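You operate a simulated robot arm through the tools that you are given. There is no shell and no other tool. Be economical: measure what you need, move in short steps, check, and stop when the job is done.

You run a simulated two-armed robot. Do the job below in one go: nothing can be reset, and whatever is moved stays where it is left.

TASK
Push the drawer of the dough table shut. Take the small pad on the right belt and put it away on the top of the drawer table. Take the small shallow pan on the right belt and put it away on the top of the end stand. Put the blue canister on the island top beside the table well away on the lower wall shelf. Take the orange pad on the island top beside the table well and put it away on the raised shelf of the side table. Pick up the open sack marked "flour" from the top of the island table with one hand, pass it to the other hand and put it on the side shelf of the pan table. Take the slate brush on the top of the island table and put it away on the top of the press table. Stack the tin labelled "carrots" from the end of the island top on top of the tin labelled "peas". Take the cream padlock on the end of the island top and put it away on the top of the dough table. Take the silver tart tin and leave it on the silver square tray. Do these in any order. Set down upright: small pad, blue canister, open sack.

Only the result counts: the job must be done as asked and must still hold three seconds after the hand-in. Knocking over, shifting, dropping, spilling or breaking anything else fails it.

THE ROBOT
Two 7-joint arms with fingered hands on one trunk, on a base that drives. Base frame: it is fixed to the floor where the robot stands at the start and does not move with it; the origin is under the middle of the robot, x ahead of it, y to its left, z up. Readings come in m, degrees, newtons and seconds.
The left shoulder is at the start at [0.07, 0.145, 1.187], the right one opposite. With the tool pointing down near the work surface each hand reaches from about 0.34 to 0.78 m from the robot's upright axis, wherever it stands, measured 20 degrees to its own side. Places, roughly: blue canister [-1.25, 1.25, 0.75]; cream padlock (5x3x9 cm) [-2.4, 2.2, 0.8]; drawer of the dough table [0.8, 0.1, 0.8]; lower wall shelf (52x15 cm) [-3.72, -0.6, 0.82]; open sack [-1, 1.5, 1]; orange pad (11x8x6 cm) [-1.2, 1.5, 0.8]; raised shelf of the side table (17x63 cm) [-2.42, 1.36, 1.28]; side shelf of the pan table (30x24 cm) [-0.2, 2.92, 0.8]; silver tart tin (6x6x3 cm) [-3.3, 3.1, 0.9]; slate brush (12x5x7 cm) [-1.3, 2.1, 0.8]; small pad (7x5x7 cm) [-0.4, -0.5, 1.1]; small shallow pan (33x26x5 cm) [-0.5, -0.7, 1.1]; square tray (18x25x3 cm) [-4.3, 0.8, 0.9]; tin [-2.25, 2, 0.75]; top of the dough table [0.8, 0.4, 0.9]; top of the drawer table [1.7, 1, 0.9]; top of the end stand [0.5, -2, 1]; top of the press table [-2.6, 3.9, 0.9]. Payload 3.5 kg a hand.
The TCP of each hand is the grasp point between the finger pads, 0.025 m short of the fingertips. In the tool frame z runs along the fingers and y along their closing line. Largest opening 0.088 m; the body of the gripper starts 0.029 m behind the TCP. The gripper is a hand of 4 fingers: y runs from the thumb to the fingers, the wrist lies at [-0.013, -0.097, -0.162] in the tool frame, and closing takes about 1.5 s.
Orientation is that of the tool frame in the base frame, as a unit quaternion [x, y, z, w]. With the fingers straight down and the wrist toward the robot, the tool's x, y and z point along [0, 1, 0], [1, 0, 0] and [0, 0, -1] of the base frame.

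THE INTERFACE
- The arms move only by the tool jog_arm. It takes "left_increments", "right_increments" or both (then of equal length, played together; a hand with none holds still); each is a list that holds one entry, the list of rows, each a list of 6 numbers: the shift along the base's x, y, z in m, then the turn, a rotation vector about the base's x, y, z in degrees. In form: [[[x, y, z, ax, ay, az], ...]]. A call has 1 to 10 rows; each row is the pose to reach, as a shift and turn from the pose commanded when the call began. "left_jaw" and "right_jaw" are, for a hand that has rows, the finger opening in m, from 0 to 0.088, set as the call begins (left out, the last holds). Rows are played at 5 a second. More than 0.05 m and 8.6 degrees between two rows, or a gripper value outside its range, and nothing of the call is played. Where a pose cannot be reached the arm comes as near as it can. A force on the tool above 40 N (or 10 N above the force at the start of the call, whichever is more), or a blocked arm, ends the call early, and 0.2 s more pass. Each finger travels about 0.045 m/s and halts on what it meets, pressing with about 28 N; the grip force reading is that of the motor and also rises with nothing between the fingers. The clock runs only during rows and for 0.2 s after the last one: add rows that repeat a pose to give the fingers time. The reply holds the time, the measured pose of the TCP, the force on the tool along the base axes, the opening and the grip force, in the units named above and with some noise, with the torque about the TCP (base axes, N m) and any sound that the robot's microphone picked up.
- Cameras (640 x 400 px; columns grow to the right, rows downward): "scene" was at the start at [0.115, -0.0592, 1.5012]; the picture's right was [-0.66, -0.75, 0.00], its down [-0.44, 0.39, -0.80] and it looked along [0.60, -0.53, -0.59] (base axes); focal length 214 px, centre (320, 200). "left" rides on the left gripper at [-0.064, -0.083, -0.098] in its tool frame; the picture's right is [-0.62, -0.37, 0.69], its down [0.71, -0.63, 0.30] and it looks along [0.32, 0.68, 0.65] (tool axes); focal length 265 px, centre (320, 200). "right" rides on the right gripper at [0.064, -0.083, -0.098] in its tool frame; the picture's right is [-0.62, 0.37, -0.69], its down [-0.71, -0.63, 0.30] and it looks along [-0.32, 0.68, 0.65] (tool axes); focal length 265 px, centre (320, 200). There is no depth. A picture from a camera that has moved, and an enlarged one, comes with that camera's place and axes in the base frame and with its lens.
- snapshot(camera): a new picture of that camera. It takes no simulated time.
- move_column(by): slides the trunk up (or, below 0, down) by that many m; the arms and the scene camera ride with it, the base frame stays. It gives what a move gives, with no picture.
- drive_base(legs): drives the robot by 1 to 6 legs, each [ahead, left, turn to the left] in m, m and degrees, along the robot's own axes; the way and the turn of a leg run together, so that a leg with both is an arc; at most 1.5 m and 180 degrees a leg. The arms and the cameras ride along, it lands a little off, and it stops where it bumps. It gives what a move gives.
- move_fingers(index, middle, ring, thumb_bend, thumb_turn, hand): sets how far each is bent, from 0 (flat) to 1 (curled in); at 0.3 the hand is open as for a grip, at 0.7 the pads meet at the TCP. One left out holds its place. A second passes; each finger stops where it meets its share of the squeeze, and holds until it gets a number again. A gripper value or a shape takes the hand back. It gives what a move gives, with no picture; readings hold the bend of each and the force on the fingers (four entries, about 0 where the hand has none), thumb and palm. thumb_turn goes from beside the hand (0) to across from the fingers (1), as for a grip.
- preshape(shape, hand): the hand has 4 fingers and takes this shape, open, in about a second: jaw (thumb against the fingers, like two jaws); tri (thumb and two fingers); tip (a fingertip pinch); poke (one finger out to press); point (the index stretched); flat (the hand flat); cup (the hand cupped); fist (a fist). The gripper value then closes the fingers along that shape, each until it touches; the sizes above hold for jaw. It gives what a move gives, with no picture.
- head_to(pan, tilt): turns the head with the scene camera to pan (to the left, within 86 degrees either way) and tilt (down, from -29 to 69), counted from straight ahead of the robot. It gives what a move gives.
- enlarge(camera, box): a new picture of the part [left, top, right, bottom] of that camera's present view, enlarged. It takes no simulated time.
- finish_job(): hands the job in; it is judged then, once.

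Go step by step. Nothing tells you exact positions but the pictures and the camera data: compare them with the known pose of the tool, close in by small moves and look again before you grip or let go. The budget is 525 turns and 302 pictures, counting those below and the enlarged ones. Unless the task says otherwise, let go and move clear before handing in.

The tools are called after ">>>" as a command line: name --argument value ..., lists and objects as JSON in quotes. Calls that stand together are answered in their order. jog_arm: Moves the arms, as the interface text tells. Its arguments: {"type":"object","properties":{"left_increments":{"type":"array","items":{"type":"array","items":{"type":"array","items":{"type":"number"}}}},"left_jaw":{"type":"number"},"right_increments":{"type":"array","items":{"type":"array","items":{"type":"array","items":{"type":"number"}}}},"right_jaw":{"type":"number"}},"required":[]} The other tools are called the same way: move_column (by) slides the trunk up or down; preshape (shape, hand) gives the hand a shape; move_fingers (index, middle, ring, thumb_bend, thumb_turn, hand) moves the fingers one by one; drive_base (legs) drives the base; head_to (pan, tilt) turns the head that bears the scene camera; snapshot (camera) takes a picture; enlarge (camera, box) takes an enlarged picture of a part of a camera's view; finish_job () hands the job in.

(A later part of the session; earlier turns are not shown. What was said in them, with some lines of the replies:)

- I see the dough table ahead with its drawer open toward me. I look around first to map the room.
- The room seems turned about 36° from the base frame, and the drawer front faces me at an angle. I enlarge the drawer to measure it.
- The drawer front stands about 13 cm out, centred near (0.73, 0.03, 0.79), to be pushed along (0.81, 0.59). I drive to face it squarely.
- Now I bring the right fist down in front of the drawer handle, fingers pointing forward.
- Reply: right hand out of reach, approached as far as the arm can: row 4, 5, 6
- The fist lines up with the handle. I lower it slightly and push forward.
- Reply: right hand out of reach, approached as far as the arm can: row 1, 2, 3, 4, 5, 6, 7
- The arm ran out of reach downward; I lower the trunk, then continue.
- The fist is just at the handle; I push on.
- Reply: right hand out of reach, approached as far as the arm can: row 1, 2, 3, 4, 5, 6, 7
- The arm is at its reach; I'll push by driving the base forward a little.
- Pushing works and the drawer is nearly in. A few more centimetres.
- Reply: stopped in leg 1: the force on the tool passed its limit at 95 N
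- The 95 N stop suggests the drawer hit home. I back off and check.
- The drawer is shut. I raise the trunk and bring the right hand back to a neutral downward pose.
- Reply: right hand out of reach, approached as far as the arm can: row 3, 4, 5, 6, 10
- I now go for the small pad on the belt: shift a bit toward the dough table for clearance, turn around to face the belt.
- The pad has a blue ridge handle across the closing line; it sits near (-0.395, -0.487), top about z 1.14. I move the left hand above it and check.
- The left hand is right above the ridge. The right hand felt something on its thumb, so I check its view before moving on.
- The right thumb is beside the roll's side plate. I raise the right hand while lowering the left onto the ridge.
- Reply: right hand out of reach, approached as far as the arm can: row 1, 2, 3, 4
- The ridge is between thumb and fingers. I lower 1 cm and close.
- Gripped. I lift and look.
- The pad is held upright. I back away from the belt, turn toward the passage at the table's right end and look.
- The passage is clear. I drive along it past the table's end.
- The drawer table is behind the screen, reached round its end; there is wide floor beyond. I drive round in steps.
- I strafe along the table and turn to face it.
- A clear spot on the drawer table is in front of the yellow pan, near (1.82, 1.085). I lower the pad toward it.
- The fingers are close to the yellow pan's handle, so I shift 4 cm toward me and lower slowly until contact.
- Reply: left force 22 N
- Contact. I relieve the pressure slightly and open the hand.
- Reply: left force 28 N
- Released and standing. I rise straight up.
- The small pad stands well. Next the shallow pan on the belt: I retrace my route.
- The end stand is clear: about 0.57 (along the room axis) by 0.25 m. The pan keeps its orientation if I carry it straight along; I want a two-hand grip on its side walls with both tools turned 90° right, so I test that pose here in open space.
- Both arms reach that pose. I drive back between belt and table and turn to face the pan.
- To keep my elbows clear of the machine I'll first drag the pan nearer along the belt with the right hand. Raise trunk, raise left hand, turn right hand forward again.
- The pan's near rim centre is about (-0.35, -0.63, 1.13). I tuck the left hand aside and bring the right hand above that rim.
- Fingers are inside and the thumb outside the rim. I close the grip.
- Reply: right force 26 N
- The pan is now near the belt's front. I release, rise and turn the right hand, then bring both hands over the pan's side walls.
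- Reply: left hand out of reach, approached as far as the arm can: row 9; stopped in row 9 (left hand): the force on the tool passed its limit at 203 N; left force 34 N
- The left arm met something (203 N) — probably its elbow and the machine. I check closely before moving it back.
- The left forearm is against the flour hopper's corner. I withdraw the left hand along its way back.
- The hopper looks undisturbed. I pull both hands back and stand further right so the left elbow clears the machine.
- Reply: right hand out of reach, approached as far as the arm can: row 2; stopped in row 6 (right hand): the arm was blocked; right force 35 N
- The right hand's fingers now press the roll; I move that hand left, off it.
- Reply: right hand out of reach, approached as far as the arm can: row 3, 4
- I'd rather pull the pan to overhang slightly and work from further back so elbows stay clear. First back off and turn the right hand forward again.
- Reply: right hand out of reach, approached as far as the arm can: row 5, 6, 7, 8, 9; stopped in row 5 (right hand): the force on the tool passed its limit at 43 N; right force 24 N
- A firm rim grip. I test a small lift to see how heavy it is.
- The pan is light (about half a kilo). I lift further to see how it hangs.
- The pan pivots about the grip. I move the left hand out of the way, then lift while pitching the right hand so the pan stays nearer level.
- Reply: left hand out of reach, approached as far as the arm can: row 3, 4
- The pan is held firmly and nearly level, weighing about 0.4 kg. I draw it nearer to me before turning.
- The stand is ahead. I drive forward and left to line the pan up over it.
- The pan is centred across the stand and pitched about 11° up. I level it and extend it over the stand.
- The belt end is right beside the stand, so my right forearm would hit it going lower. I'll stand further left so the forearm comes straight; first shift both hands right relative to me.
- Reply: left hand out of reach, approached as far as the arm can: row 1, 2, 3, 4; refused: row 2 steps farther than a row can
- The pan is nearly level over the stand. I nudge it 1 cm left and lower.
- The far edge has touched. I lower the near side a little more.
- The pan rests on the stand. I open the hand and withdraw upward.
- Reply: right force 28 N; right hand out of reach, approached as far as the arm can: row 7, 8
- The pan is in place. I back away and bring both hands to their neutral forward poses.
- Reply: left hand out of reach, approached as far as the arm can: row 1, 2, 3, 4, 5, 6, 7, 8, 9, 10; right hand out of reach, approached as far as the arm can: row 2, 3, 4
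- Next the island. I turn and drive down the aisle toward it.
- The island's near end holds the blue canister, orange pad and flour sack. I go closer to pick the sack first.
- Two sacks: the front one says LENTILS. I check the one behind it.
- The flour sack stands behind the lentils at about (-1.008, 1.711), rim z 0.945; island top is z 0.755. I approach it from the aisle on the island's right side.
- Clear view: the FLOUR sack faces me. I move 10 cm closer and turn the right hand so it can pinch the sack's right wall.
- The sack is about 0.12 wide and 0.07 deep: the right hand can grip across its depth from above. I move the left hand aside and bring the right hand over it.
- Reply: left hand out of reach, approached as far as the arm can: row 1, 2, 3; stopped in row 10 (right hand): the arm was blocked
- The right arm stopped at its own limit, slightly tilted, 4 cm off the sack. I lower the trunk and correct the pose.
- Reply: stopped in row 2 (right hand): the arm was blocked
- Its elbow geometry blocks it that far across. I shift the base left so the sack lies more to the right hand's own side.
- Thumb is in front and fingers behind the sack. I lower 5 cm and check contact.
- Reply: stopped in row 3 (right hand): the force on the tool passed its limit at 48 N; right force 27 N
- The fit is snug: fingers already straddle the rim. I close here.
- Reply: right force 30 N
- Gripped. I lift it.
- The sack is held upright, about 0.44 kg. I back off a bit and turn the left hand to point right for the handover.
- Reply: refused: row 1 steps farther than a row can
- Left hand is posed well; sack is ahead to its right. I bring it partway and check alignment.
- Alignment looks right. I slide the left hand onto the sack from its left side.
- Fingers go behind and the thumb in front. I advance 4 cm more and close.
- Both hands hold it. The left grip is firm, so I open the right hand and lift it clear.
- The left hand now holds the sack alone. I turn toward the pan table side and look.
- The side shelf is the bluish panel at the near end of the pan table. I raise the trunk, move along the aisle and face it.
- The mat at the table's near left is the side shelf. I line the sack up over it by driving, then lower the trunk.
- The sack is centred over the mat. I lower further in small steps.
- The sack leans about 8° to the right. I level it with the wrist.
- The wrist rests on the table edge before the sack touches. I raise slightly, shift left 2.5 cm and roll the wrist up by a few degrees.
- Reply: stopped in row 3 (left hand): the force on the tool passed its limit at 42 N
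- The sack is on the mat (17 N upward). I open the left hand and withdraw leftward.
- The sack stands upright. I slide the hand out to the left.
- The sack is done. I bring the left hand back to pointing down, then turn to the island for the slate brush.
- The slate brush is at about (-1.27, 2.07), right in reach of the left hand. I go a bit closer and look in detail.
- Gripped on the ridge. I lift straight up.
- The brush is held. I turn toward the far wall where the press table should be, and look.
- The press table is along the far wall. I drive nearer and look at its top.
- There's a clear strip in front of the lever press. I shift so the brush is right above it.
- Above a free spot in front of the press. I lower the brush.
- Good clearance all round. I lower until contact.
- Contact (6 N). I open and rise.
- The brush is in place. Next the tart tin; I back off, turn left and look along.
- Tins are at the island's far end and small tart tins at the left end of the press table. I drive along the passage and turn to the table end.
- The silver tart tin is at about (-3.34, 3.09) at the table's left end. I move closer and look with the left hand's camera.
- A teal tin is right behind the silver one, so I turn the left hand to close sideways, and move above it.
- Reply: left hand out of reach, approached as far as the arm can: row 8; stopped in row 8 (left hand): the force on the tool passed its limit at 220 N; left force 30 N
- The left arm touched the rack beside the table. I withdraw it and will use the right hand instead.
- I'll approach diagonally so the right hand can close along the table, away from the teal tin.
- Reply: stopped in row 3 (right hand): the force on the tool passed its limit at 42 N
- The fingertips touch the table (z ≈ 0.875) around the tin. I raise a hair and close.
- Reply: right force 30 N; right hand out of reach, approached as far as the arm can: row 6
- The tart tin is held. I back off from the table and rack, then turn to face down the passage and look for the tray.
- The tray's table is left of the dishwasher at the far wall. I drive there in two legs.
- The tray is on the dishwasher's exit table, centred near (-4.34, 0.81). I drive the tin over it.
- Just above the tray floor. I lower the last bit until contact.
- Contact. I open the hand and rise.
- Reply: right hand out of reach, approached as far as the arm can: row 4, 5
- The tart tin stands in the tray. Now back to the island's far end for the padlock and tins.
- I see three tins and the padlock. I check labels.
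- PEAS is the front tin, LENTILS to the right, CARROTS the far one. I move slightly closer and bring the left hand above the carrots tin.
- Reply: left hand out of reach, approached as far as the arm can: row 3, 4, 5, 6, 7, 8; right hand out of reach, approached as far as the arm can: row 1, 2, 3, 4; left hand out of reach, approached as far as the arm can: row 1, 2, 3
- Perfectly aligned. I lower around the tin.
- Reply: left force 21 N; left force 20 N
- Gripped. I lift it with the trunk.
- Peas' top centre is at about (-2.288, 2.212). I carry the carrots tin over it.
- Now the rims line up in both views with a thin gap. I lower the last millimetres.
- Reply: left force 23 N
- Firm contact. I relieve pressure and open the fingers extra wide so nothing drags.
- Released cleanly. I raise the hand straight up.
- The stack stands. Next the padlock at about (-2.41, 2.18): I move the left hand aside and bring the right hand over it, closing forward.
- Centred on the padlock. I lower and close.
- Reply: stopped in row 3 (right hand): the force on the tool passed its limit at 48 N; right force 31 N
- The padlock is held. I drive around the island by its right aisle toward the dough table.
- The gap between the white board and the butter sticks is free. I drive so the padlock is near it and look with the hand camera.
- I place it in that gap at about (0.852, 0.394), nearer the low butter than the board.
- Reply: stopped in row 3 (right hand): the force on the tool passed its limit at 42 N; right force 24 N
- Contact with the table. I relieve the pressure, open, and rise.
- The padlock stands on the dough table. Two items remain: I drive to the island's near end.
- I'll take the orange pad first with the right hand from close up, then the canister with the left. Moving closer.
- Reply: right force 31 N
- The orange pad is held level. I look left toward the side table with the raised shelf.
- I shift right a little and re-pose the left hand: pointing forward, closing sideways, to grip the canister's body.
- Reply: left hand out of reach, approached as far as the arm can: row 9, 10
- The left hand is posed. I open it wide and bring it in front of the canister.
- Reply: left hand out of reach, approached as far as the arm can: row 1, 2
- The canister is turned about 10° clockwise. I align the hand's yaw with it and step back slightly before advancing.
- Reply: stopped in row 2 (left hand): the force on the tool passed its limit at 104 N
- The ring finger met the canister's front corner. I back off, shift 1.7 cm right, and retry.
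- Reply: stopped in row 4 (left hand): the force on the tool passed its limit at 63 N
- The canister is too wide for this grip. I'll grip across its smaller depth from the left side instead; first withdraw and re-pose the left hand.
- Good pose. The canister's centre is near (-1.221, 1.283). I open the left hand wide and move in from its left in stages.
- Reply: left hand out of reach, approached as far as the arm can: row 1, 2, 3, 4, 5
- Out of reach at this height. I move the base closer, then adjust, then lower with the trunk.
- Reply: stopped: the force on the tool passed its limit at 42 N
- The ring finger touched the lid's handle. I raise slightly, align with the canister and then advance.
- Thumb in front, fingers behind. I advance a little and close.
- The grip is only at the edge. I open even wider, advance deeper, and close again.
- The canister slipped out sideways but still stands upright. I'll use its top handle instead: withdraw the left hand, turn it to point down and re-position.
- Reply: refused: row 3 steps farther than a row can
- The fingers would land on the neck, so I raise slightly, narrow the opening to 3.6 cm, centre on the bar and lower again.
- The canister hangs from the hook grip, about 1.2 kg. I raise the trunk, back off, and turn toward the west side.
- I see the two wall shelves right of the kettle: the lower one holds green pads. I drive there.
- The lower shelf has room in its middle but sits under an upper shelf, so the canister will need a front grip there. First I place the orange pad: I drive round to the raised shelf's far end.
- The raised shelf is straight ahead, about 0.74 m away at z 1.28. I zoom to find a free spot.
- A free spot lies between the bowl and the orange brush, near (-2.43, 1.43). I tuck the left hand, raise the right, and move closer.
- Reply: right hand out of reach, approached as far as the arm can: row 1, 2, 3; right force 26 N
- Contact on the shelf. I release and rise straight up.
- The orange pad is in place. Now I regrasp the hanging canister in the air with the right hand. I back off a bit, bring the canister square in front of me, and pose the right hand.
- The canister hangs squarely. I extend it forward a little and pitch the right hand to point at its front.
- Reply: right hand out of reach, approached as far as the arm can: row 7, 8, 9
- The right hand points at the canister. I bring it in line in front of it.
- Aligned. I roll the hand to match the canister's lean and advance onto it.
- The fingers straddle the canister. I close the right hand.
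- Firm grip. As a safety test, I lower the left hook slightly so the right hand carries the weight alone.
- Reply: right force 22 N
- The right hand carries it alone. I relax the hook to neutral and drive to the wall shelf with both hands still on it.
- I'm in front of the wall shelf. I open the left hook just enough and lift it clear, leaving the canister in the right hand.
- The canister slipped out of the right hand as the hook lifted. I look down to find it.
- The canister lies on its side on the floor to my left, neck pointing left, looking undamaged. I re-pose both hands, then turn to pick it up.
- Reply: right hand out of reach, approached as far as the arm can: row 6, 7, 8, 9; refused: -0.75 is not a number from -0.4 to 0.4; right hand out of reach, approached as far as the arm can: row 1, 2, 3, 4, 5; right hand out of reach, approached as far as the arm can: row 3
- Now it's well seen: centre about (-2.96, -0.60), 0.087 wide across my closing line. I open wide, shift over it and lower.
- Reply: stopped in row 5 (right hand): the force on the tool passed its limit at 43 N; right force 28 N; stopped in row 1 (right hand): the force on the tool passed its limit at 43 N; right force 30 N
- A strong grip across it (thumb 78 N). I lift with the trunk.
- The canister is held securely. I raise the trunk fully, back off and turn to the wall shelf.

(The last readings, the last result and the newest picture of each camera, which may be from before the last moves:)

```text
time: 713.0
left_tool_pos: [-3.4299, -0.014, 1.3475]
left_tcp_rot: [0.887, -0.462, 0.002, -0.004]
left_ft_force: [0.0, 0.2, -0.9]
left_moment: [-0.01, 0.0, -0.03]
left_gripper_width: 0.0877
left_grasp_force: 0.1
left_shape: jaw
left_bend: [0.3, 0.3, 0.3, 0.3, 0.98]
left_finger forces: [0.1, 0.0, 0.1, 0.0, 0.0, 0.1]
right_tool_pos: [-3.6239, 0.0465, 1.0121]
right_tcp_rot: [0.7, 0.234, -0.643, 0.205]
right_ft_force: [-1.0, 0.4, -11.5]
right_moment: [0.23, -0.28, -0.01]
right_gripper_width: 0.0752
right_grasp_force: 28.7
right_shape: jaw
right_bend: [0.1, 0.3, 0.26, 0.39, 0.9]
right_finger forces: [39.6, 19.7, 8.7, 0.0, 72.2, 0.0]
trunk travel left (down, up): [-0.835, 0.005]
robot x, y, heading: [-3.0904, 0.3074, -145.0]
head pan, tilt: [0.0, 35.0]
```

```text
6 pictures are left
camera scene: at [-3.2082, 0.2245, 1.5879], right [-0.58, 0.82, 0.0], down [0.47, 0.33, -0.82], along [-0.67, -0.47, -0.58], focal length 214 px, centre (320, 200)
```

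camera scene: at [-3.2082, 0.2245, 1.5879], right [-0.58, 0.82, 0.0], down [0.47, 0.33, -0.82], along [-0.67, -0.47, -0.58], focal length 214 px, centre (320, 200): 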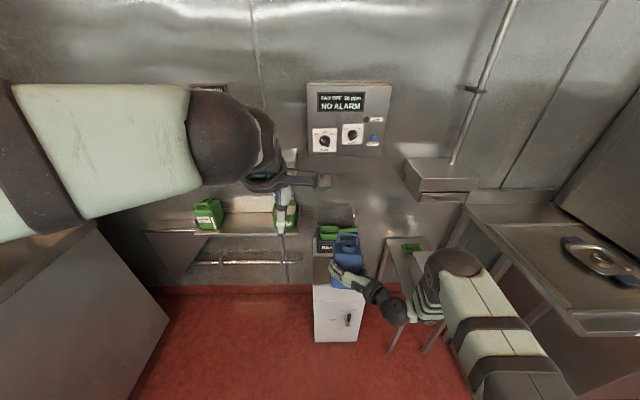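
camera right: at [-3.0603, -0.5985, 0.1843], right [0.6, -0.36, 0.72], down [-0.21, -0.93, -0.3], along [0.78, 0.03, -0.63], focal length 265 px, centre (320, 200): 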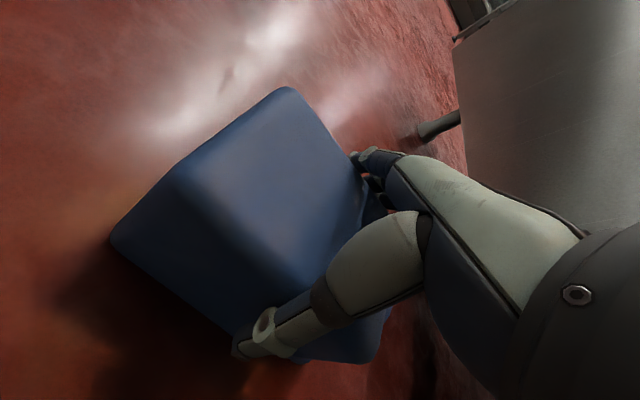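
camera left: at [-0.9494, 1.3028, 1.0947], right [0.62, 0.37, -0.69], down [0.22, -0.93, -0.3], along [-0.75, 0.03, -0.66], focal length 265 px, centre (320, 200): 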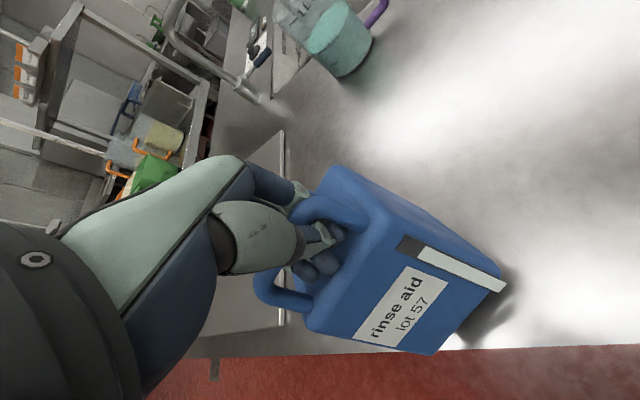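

The canister is upright in the right hand. I move the left hand aside, lower the canister a little to fit under the upper shelf, and strafe into line.

>>> jog_arm --left_increments '[[[0.028, -0.04, 0, 0, 0, 0], [0.056, -0.08, 0, 0, 0, 0], [0.085, -0.12, 0, 0, 0, 0], [0.115, -0.16, 0, 0, 0, 0]]]' --right_increments '[[[0, 0, -0.015, -0.9, 1.2, 0], [0, 0, -0.03, -1.8, 2.5, 0], [0, 0, -0.045, -2.6, 3.7, 0], [0, 0, -0.06, -2.6, 3.7, 0]]]'

>>> drive_base --legs '[[0, 0.47, 0.9]]'

>>> snapshot --camera "scene"

```text
time: 714.0
left_tool_pos: [-3.3133, -0.174, 1.348]
left_tcp_rot: [0.887, -0.462, 0.002, -0.004]
left_ft_force: [0.1, -0.5, 0.2]
left_moment: [0.02, -0.03, -0.02]
left_gripper_width: 0.0877
left_grasp_force: 0.0
left_shape: jaw
left_bend: [0.3, 0.3, 0.3, 0.3, 0.98]
left_finger forces: [0.1, 0.1, 0.0, 0.1, 0.0, 0.0]
right_tool_pos: [-3.6235, 0.0442, 0.9533]
right_tcp_rot: [0.673, 0.226, -0.671, 0.213]
right_ft_force: [0.3, -1.1, -10.9]
right_moment: [0.25, -0.25, -0.02]
right_gripper_width: 0.0748
right_grasp_force: 28.1
right_shape: jaw
right_bend: [0.1, 0.29, 0.26, 0.4, 0.9]
right_finger forces: [38.5, 19.5, 9.9, 0.0, 71.0, 0.0]
trunk travel left (down, up): [-0.835, 0.005]
robot x, y, heading: [-3.0913, 0.3064, -144.8]
head pan, tilt: [0.0, 35.0]
```

```text
time: 716.8
left_tool_pos: [-3.0399, -0.5522, 1.3488]
left_tcp_rot: [0.89, -0.457, 0.003, -0.004]
left_ft_force: [-0.1, 0.1, -0.4]
left_moment: [-0.01, -0.01, 0.01]
left_gripper_width: 0.0876
left_grasp_force: 0.0
left_shape: jaw
left_bend: [0.3, 0.3, 0.3, 0.3, 0.98]
left_finger forces: [0.0, 0.0, 0.0, 0.0, 0.1, 0.0]
right_tool_pos: [-3.3507, -0.3389, 0.9528]
right_tcp_rot: [0.673, 0.228, -0.67, 0.217]
right_ft_force: [0.3, 0.7, -10.8]
right_moment: [0.29, -0.28, 0.0]
right_gripper_width: 0.075
right_grasp_force: 28.2
right_shape: jaw
right_bend: [0.1, 0.29, 0.26, 0.4, 0.9]
right_finger forces: [38.7, 19.6, 9.8, 0.0, 71.2, 0.0]
trunk travel left (down, up): [-0.835, 0.005]
robot x, y, heading: [-2.8155, -0.0738, -144.1]
head pan, tilt: [0.0, 35.0]
```

```text
5 pictures are left
camera scene: at [-2.9368, -0.1554, 1.588], right [-0.59, 0.81, 0.0], down [0.47, 0.34, -0.82], along [-0.66, -0.48, -0.58], focal length 214 px, centre (320, 200)
```

scene: 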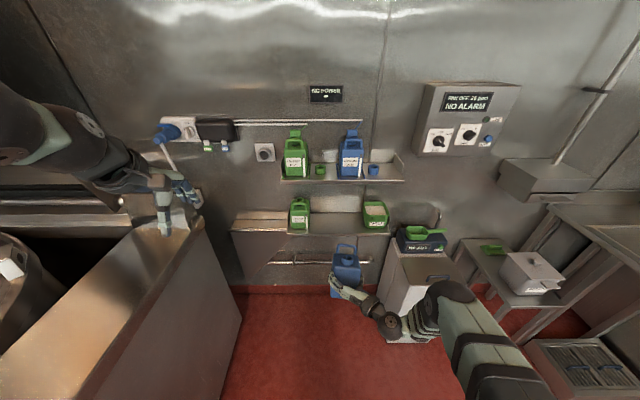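

It lines up with the free gap between cleaner and salt. I drive a little forward and extend the arm to bring the canister over the shelf.

>>> drive_base --legs '[[0.15, 0, 0]]'

>>> jog_arm --right_increments '[[[-0.03, -0.022, 0, 0, 0, 0], [-0.06, -0.044, 0, 0, 0, 0], [-0.09, -0.065, 0, 0, 0, 0], [-0.12, -0.087, 0, 0, 0, 0]]]'

>>> enlarge --camera "scene" --box '[230, 120, 450, 290]'

```text
time: 718.2
left_tool_pos: [-3.1571, -0.6394, 1.3502]
left_tcp_rot: [0.89, -0.457, 0.002, -0.002]
left_ft_force: [-0.4, -0.6, -0.2]
left_moment: [-0.02, -0.01, 0.03]
left_gripper_width: 0.0878
left_grasp_force: 0.0
left_shape: jaw
left_bend: [0.3, 0.3, 0.3, 0.3, 0.98]
left_finger forces: [0.0, 0.0, 0.0, 0.0, 0.0, 0.1]
right_tool_pos: [-3.4689, -0.4261, 0.9539]
right_tcp_rot: [0.672, 0.229, -0.671, 0.217]
right_ft_force: [0.9, 0.1, -10.4]
right_moment: [0.25, -0.24, 0.0]
right_gripper_width: 0.0746
right_grasp_force: 27.4
right_shape: jaw
right_bend: [0.1, 0.3, 0.26, 0.4, 0.89]
right_finger forces: [37.8, 18.8, 10.3, 0.0, 69.8, 0.0]
trunk travel left (down, up): [-0.835, 0.005]
robot x, y, heading: [-2.9413, -0.1611, -144.3]
head pan, tilt: [0.0, 35.0]
```

```text
time: 719.2
left_tool_pos: [-3.1612, -0.6428, 1.3496]
left_tcp_rot: [0.889, -0.457, 0.003, -0.003]
left_ft_force: [0.5, 0.1, -0.6]
left_moment: [0.02, 0.0, -0.01]
left_gripper_width: 0.0874
left_grasp_force: 0.1
left_shape: jaw
left_bend: [0.3, 0.3, 0.3, 0.3, 0.98]
left_finger forces: [0.1, 0.0, 0.0, 0.0, 0.1, 0.0]
right_tool_pos: [-3.5891, -0.5081, 0.9445]
right_tcp_rot: [0.679, 0.229, -0.665, 0.208]
right_ft_force: [-1.1, -0.5, -10.4]
right_moment: [0.18, -0.16, -0.04]
right_gripper_width: 0.0751
right_grasp_force: 27.8
right_shape: jaw
right_bend: [0.15, 0.28, 0.32, 0.42, 0.89]
right_finger forces: [32.7, 18.6, 4.1, 0.0, 51.6, 0.0]
right hand out of reach, approached as far as the arm can: row 4
trunk travel left (down, up): [-0.835, 0.005]
robot x, y, heading: [-2.9439, -0.1632, -144.1]
head pan, tilt: [0.0, 35.0]
```

```text
2.35 times, centred on (340, 205) of scene
camera zoom: at [-3.0587, -0.245, 1.5878], right [-0.59, 0.81, 0.0], down [0.47, 0.34, -0.82], along [-0.66, -0.48, -0.58], focal length 505 px, centre (273, 188)
```

zoom: 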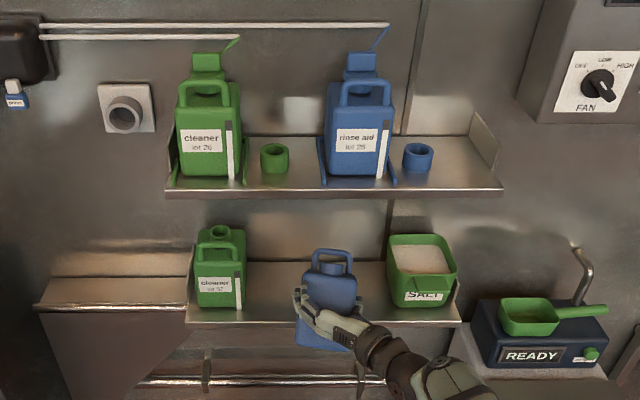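

The canister is just in front of the shelf. I raise it 1.5 cm and drive it in.

>>> jog_arm --right_increments '[[[0, 0, 0.008, 0, 0, 0], [0, 0, 0.015, 0, 0, 0]]]'

>>> drive_base --legs '[[0.085, 0.01, 0]]'

>>> enlarge --camera "scene" --box '[230, 120, 450, 290]'

```text
time: 719.8
left_tool_pos: [-3.1604, -0.6435, 1.3506]
left_tcp_rot: [0.889, -0.457, 0.002, -0.003]
left_ft_force: [0.0, 0.6, -0.5]
left_moment: [0.01, 0.06, 0.0]
left_gripper_width: 0.0874
left_grasp_force: 0.0
left_shape: jaw
left_bend: [0.3, 0.3, 0.3, 0.3, 0.98]
left_finger forces: [0.0, 0.0, 0.0, 0.0, 0.0, 0.0]
right_tool_pos: [-3.5908, -0.5145, 0.9659]
right_tcp_rot: [0.673, 0.23, -0.668, 0.217]
right_ft_force: [-0.1, 0.1, -12.0]
right_moment: [0.23, -0.28, -0.02]
right_gripper_width: 0.0753
right_grasp_force: 27.9
right_shape: jaw
right_bend: [0.15, 0.28, 0.34, 0.42, 0.89]
right_finger forces: [34.8, 19.5, 3.3, 0.0, 50.7, 0.1]
trunk travel left (down, up): [-0.835, 0.005]
robot x, y, heading: [-2.9434, -0.1639, -144.0]
head pan, tilt: [0.0, 35.0]
```

```text
time: 720.9
left_tool_pos: [-3.2167, -0.6943, 1.3532]
left_tcp_rot: [0.889, -0.458, 0.001, 0.0]
left_ft_force: [0.4, 1.1, 0.4]
left_moment: [-0.05, 0.01, 0.0]
left_gripper_width: 0.0875
left_grasp_force: 0.1
left_shape: jaw
left_bend: [0.3, 0.3, 0.3, 0.3, 0.98]
left_finger forces: [0.0, 0.1, 0.0, 0.0, 0.1, 0.0]
right_tool_pos: [-3.6498, -0.5676, 0.9702]
right_tcp_rot: [0.672, 0.229, -0.671, 0.216]
right_ft_force: [0.3, 0.4, -10.3]
right_moment: [0.2, -0.24, -0.01]
right_gripper_width: 0.0759
right_grasp_force: 27.8
right_shape: jaw
right_bend: [0.15, 0.28, 0.34, 0.42, 0.89]
right_finger forces: [35.1, 19.5, 3.7, 0.1, 50.7, 0.0]
trunk travel left (down, up): [-0.835, 0.005]
robot x, y, heading: [-3.0013, -0.217, -144.2]
head pan, tilt: [0.0, 35.0]
```

```text
2.35 times, centred on (340, 205) of scene
camera zoom: at [-3.1135, -0.2971, 1.5887], right [-0.59, 0.81, 0.0], down [0.46, 0.33, -0.82], along [-0.67, -0.48, -0.57], focal length 505 px, centre (273, 188)
```

zoom: 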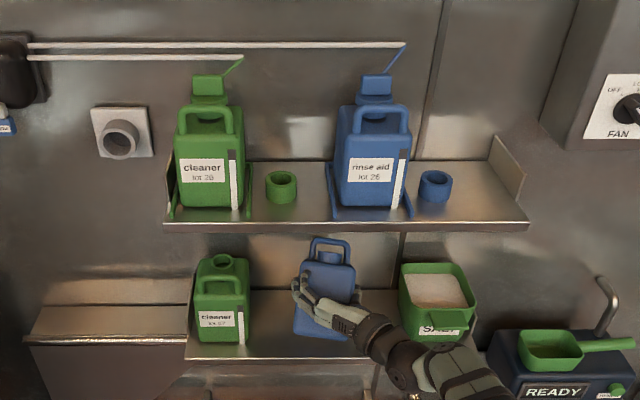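

The canister is over the shelf. I lower it until it rests.

>>> jog_arm --right_increments '[[[0, 0, -0.006, 0, 0, 0], [0, 0, -0.012, 0, 0, 0], [0, 0, -0.018, 0, 0, 0], [0, 0, -0.024, 0, 0, 0]]]'

```text
time: 721.9
left_tool_pos: [-3.2198, -0.6991, 1.3505]
left_tcp_rot: [0.889, -0.458, 0.001, -0.002]
left_ft_force: [0.1, -0.1, -0.1]
left_moment: [0.0, 0.01, -0.01]
left_gripper_width: 0.0876
left_grasp_force: 0.1
left_shape: jaw
left_bend: [0.3, 0.3, 0.3, 0.3, 0.98]
left_finger forces: [0.1, 0.0, 0.1, 0.0, 0.0, 0.1]
right_tool_pos: [-3.6507, -0.5713, 0.9434]
right_tcp_rot: [0.672, 0.23, -0.67, 0.217]
right_ft_force: [0.3, 0.3, -8.9]
right_moment: [0.22, -0.16, 0.02]
right_gripper_width: 0.0755
right_grasp_force: 27.5
right_shape: jaw
right_bend: [0.15, 0.28, 0.34, 0.42, 0.91]
right_finger forces: [34.4, 19.9, 5.4, 0.1, 51.0, 0.0]
trunk travel left (down, up): [-0.835, 0.005]
robot x, y, heading: [-3.0035, -0.2178, -144.1]
head pan, tilt: [0.0, 35.0]
```

>>> jog_arm --right_increments '[[[0, 0, -0.004, 0, 0, 0], [0, 0, -0.008, 0, 0, 0], [0, 0, -0.012, 0, 0, 0]]]'

```text
time: 722.7
left_tool_pos: [-3.218, -0.6951, 1.3521]
left_tcp_rot: [0.889, -0.458, 0.002, 0.0]
left_ft_force: [-0.2, 0.3, -0.1]
left_moment: [0.01, -0.01, 0.0]
left_gripper_width: 0.0874
left_grasp_force: 0.1
left_shape: jaw
left_bend: [0.3, 0.3, 0.3, 0.3, 0.98]
left_finger forces: [0.1, 0.0, 0.1, 0.0, 0.1, 0.0]
right_tool_pos: [-3.6461, -0.5667, 0.9389]
right_tcp_rot: [-0.669, -0.229, 0.672, -0.219]
right_ft_force: [1.7, 0.3, 8.6]
right_moment: [-0.47, -0.05, 0.14]
right_gripper_width: 0.0763
right_grasp_force: 27.8
right_shape: jaw
right_bend: [0.15, 0.27, 0.31, 0.42, 0.93]
right_finger forces: [35.4, 20.6, 16.6, 0.1, 50.0, 0.0]
right hand out of reach, approached as far as the arm can: row 2, 3
trunk travel left (down, up): [-0.835, 0.005]
robot x, y, heading: [-3.0035, -0.2204, -144.2]
head pan, tilt: [0.0, 35.0]
```

>>> enlarge --camera "scene" --box '[280, 180, 400, 280]'

```text
4.00 times, centred on (340, 230) of scene
camera zoom: at [-3.1139, -0.2987, 1.5887], right [-0.59, 0.81, 0.0], down [0.46, 0.34, -0.82], along [-0.66, -0.48, -0.57], focal length 858 px, centre (240, 80)
```

zoom: 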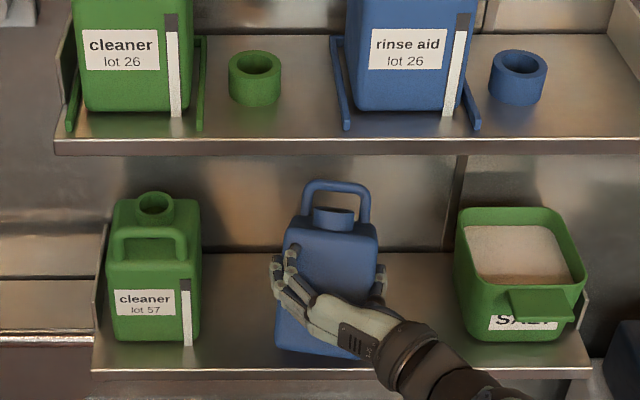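

It rests on the shelf, inside the front edge, with a slight lean that will settle. I open the fingers wide and withdraw straight back.

>>> move_fingers --hand "right" --index 0.0 --middle 0.0 --ring 0.0 --thumb_bend 0.0

>>> enlarge --camera "scene" --box '[280, 180, 400, 280]'

```text
time: 723.7
left_tool_pos: [-3.2198, -0.6975, 1.3503]
left_tcp_rot: [0.889, -0.458, 0.002, -0.002]
left_ft_force: [-0.4, -0.3, -0.3]
left_moment: [0.02, 0.0, 0.02]
left_gripper_width: 0.0876
left_grasp_force: 0.1
left_shape: jaw
left_bend: [0.3, 0.3, 0.3, 0.3, 0.98]
left_finger forces: [0.0, 0.0, 0.0, 0.0, 0.0, 0.0]
right_tool_pos: [-3.6471, -0.5656, 0.9335]
right_tcp_rot: [0.672, 0.229, -0.67, 0.216]
right_ft_force: [0.0, 0.3, 0.9]
right_moment: [0.01, 0.01, 0.0]
right_gripper_width: 0.132
right_grasp_force: 1.2
right_shape: fingers
right_bend: [0.0, 0.0, 0.0, 0.0, 1.0]
right_finger forces: [0.0, 0.1, 0.0, 0.1, 1.5, 0.0]
trunk travel left (down, up): [-0.835, 0.005]
robot x, y, heading: [-3.0044, -0.2198, -144.1]
head pan, tilt: [0.0, 35.0]
```

```text
4.00 times, centred on (340, 230) of scene
camera zoom: at [-3.1168, -0.3005, 1.5882], right [-0.59, 0.81, 0.0], down [0.47, 0.34, -0.82], along [-0.66, -0.48, -0.57], focal length 858 px, centre (240, 80)
```

zoom: 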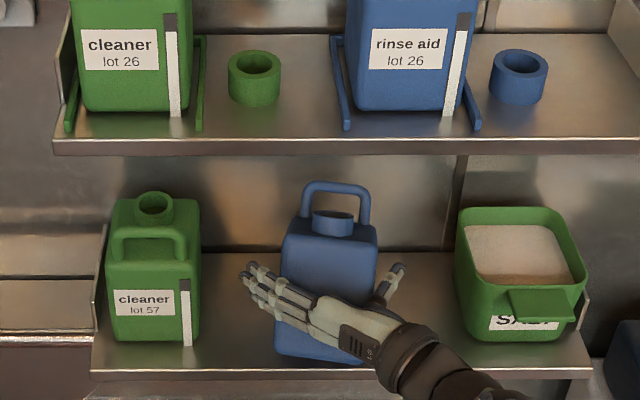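

The canister stands upright on the shelf. I ease the hand right a hair and draw it straight back.

>>> jog_arm --right_increments '[[[-0.003, 0.005, 0, 0, 0, 0], [0.013, 0.016, 0, 0, 0, 0], [0.037, 0.034, 0, 0, 0, 0], [0.07, 0.058, 0, 0, 0, 0], [0.11, 0.086, 0, 0, 0, 0], [0.13, 0.1, 0, 0, 0, 0]]]'

>>> drive_base --legs '[[-0.35, 0, 0]]'

>>> snapshot --camera "scene"

```text
time: 725.1
left_tool_pos: [-3.2219, -0.6926, 1.3509]
left_tcp_rot: [0.889, -0.458, 0.003, -0.001]
left_ft_force: [0.0, 0.9, 0.3]
left_moment: [-0.01, 0.02, 0.05]
left_gripper_width: 0.0877
left_grasp_force: 0.1
left_shape: jaw
left_bend: [0.3, 0.3, 0.3, 0.3, 0.98]
left_finger forces: [0.1, 0.0, 0.0, 0.0, 0.0, 0.0]
right_tool_pos: [-3.5232, -0.4686, 0.9342]
right_tcp_rot: [0.673, 0.227, -0.669, 0.219]
right_ft_force: [0.6, -0.7, -0.2]
right_moment: [0.03, 0.0, -0.02]
right_gripper_width: 0.1324
right_grasp_force: 0.0
right_shape: fingers
right_bend: [0.0, 0.0, 0.0, 0.0, 1.0]
right_finger forces: [0.1, 0.0, 0.0, 0.0, 0.0, 0.0]
right hand out of reach, approached as far as the arm can: row 2, 3, 6
trunk travel left (down, up): [-0.835, 0.005]
robot x, y, heading: [-3.0018, -0.2186, -144.1]
head pan, tilt: [0.0, 35.0]
```

```text
time: 727.3
left_tool_pos: [-2.9394, -0.4945, 1.3504]
left_tcp_rot: [0.889, -0.459, 0.001, -0.002]
left_ft_force: [0.3, -0.7, -0.4]
left_moment: [0.01, 0.02, -0.01]
left_gripper_width: 0.0874
left_grasp_force: 0.0
left_shape: jaw
left_bend: [0.3, 0.3, 0.3, 0.3, 0.98]
left_finger forces: [0.0, 0.0, 0.1, 0.0, 0.0, 0.1]
right_tool_pos: [-3.2406, -0.267, 0.9316]
right_tcp_rot: [0.673, 0.229, -0.669, 0.217]
right_ft_force: [0.9, 0.3, 0.0]
right_moment: [-0.01, -0.01, 0.02]
right_gripper_width: 0.1322
right_grasp_force: 0.0
right_shape: fingers
right_bend: [0.0, 0.0, 0.0, 0.0, 1.0]
right_finger forces: [0.0, 0.0, 0.0, 0.0, 0.0, 0.0]
trunk travel left (down, up): [-0.835, 0.005]
robot x, y, heading: [-2.7192, -0.0168, -144.0]
head pan, tilt: [0.0, 35.0]
```

```text
0 pictures are left
camera scene: at [-2.8358, -0.0977, 1.588], right [-0.59, 0.81, 0.0], down [0.47, 0.34, -0.82], along [-0.66, -0.48, -0.57], focal length 214 px, centre (320, 200)
```

scene: 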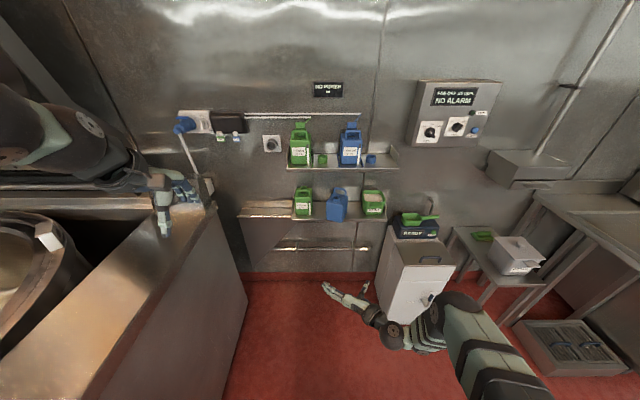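

The canister stands upright on the lower wall shelf between the cleaner and the salt. All ten tasks are done and both hands are empty and clear, so I hand in.

>>> finish_job

```text
The job is handed in.
```

I finished all ten tasks and handed the job in, but I dropped the blue canister on the floor on the way. I picked it up and set it upright on the lower wall shelf. It looked undamaged in the pictures, but I couldn't check more closely because no pictures were left.

My arms also bumped fixed equipment hard twice: the dough sheeter or its flour hopper (about 200 N) and the rack beside the press table (about 220 N). Neither looked moved or spilled in the pictures I took afterwards.
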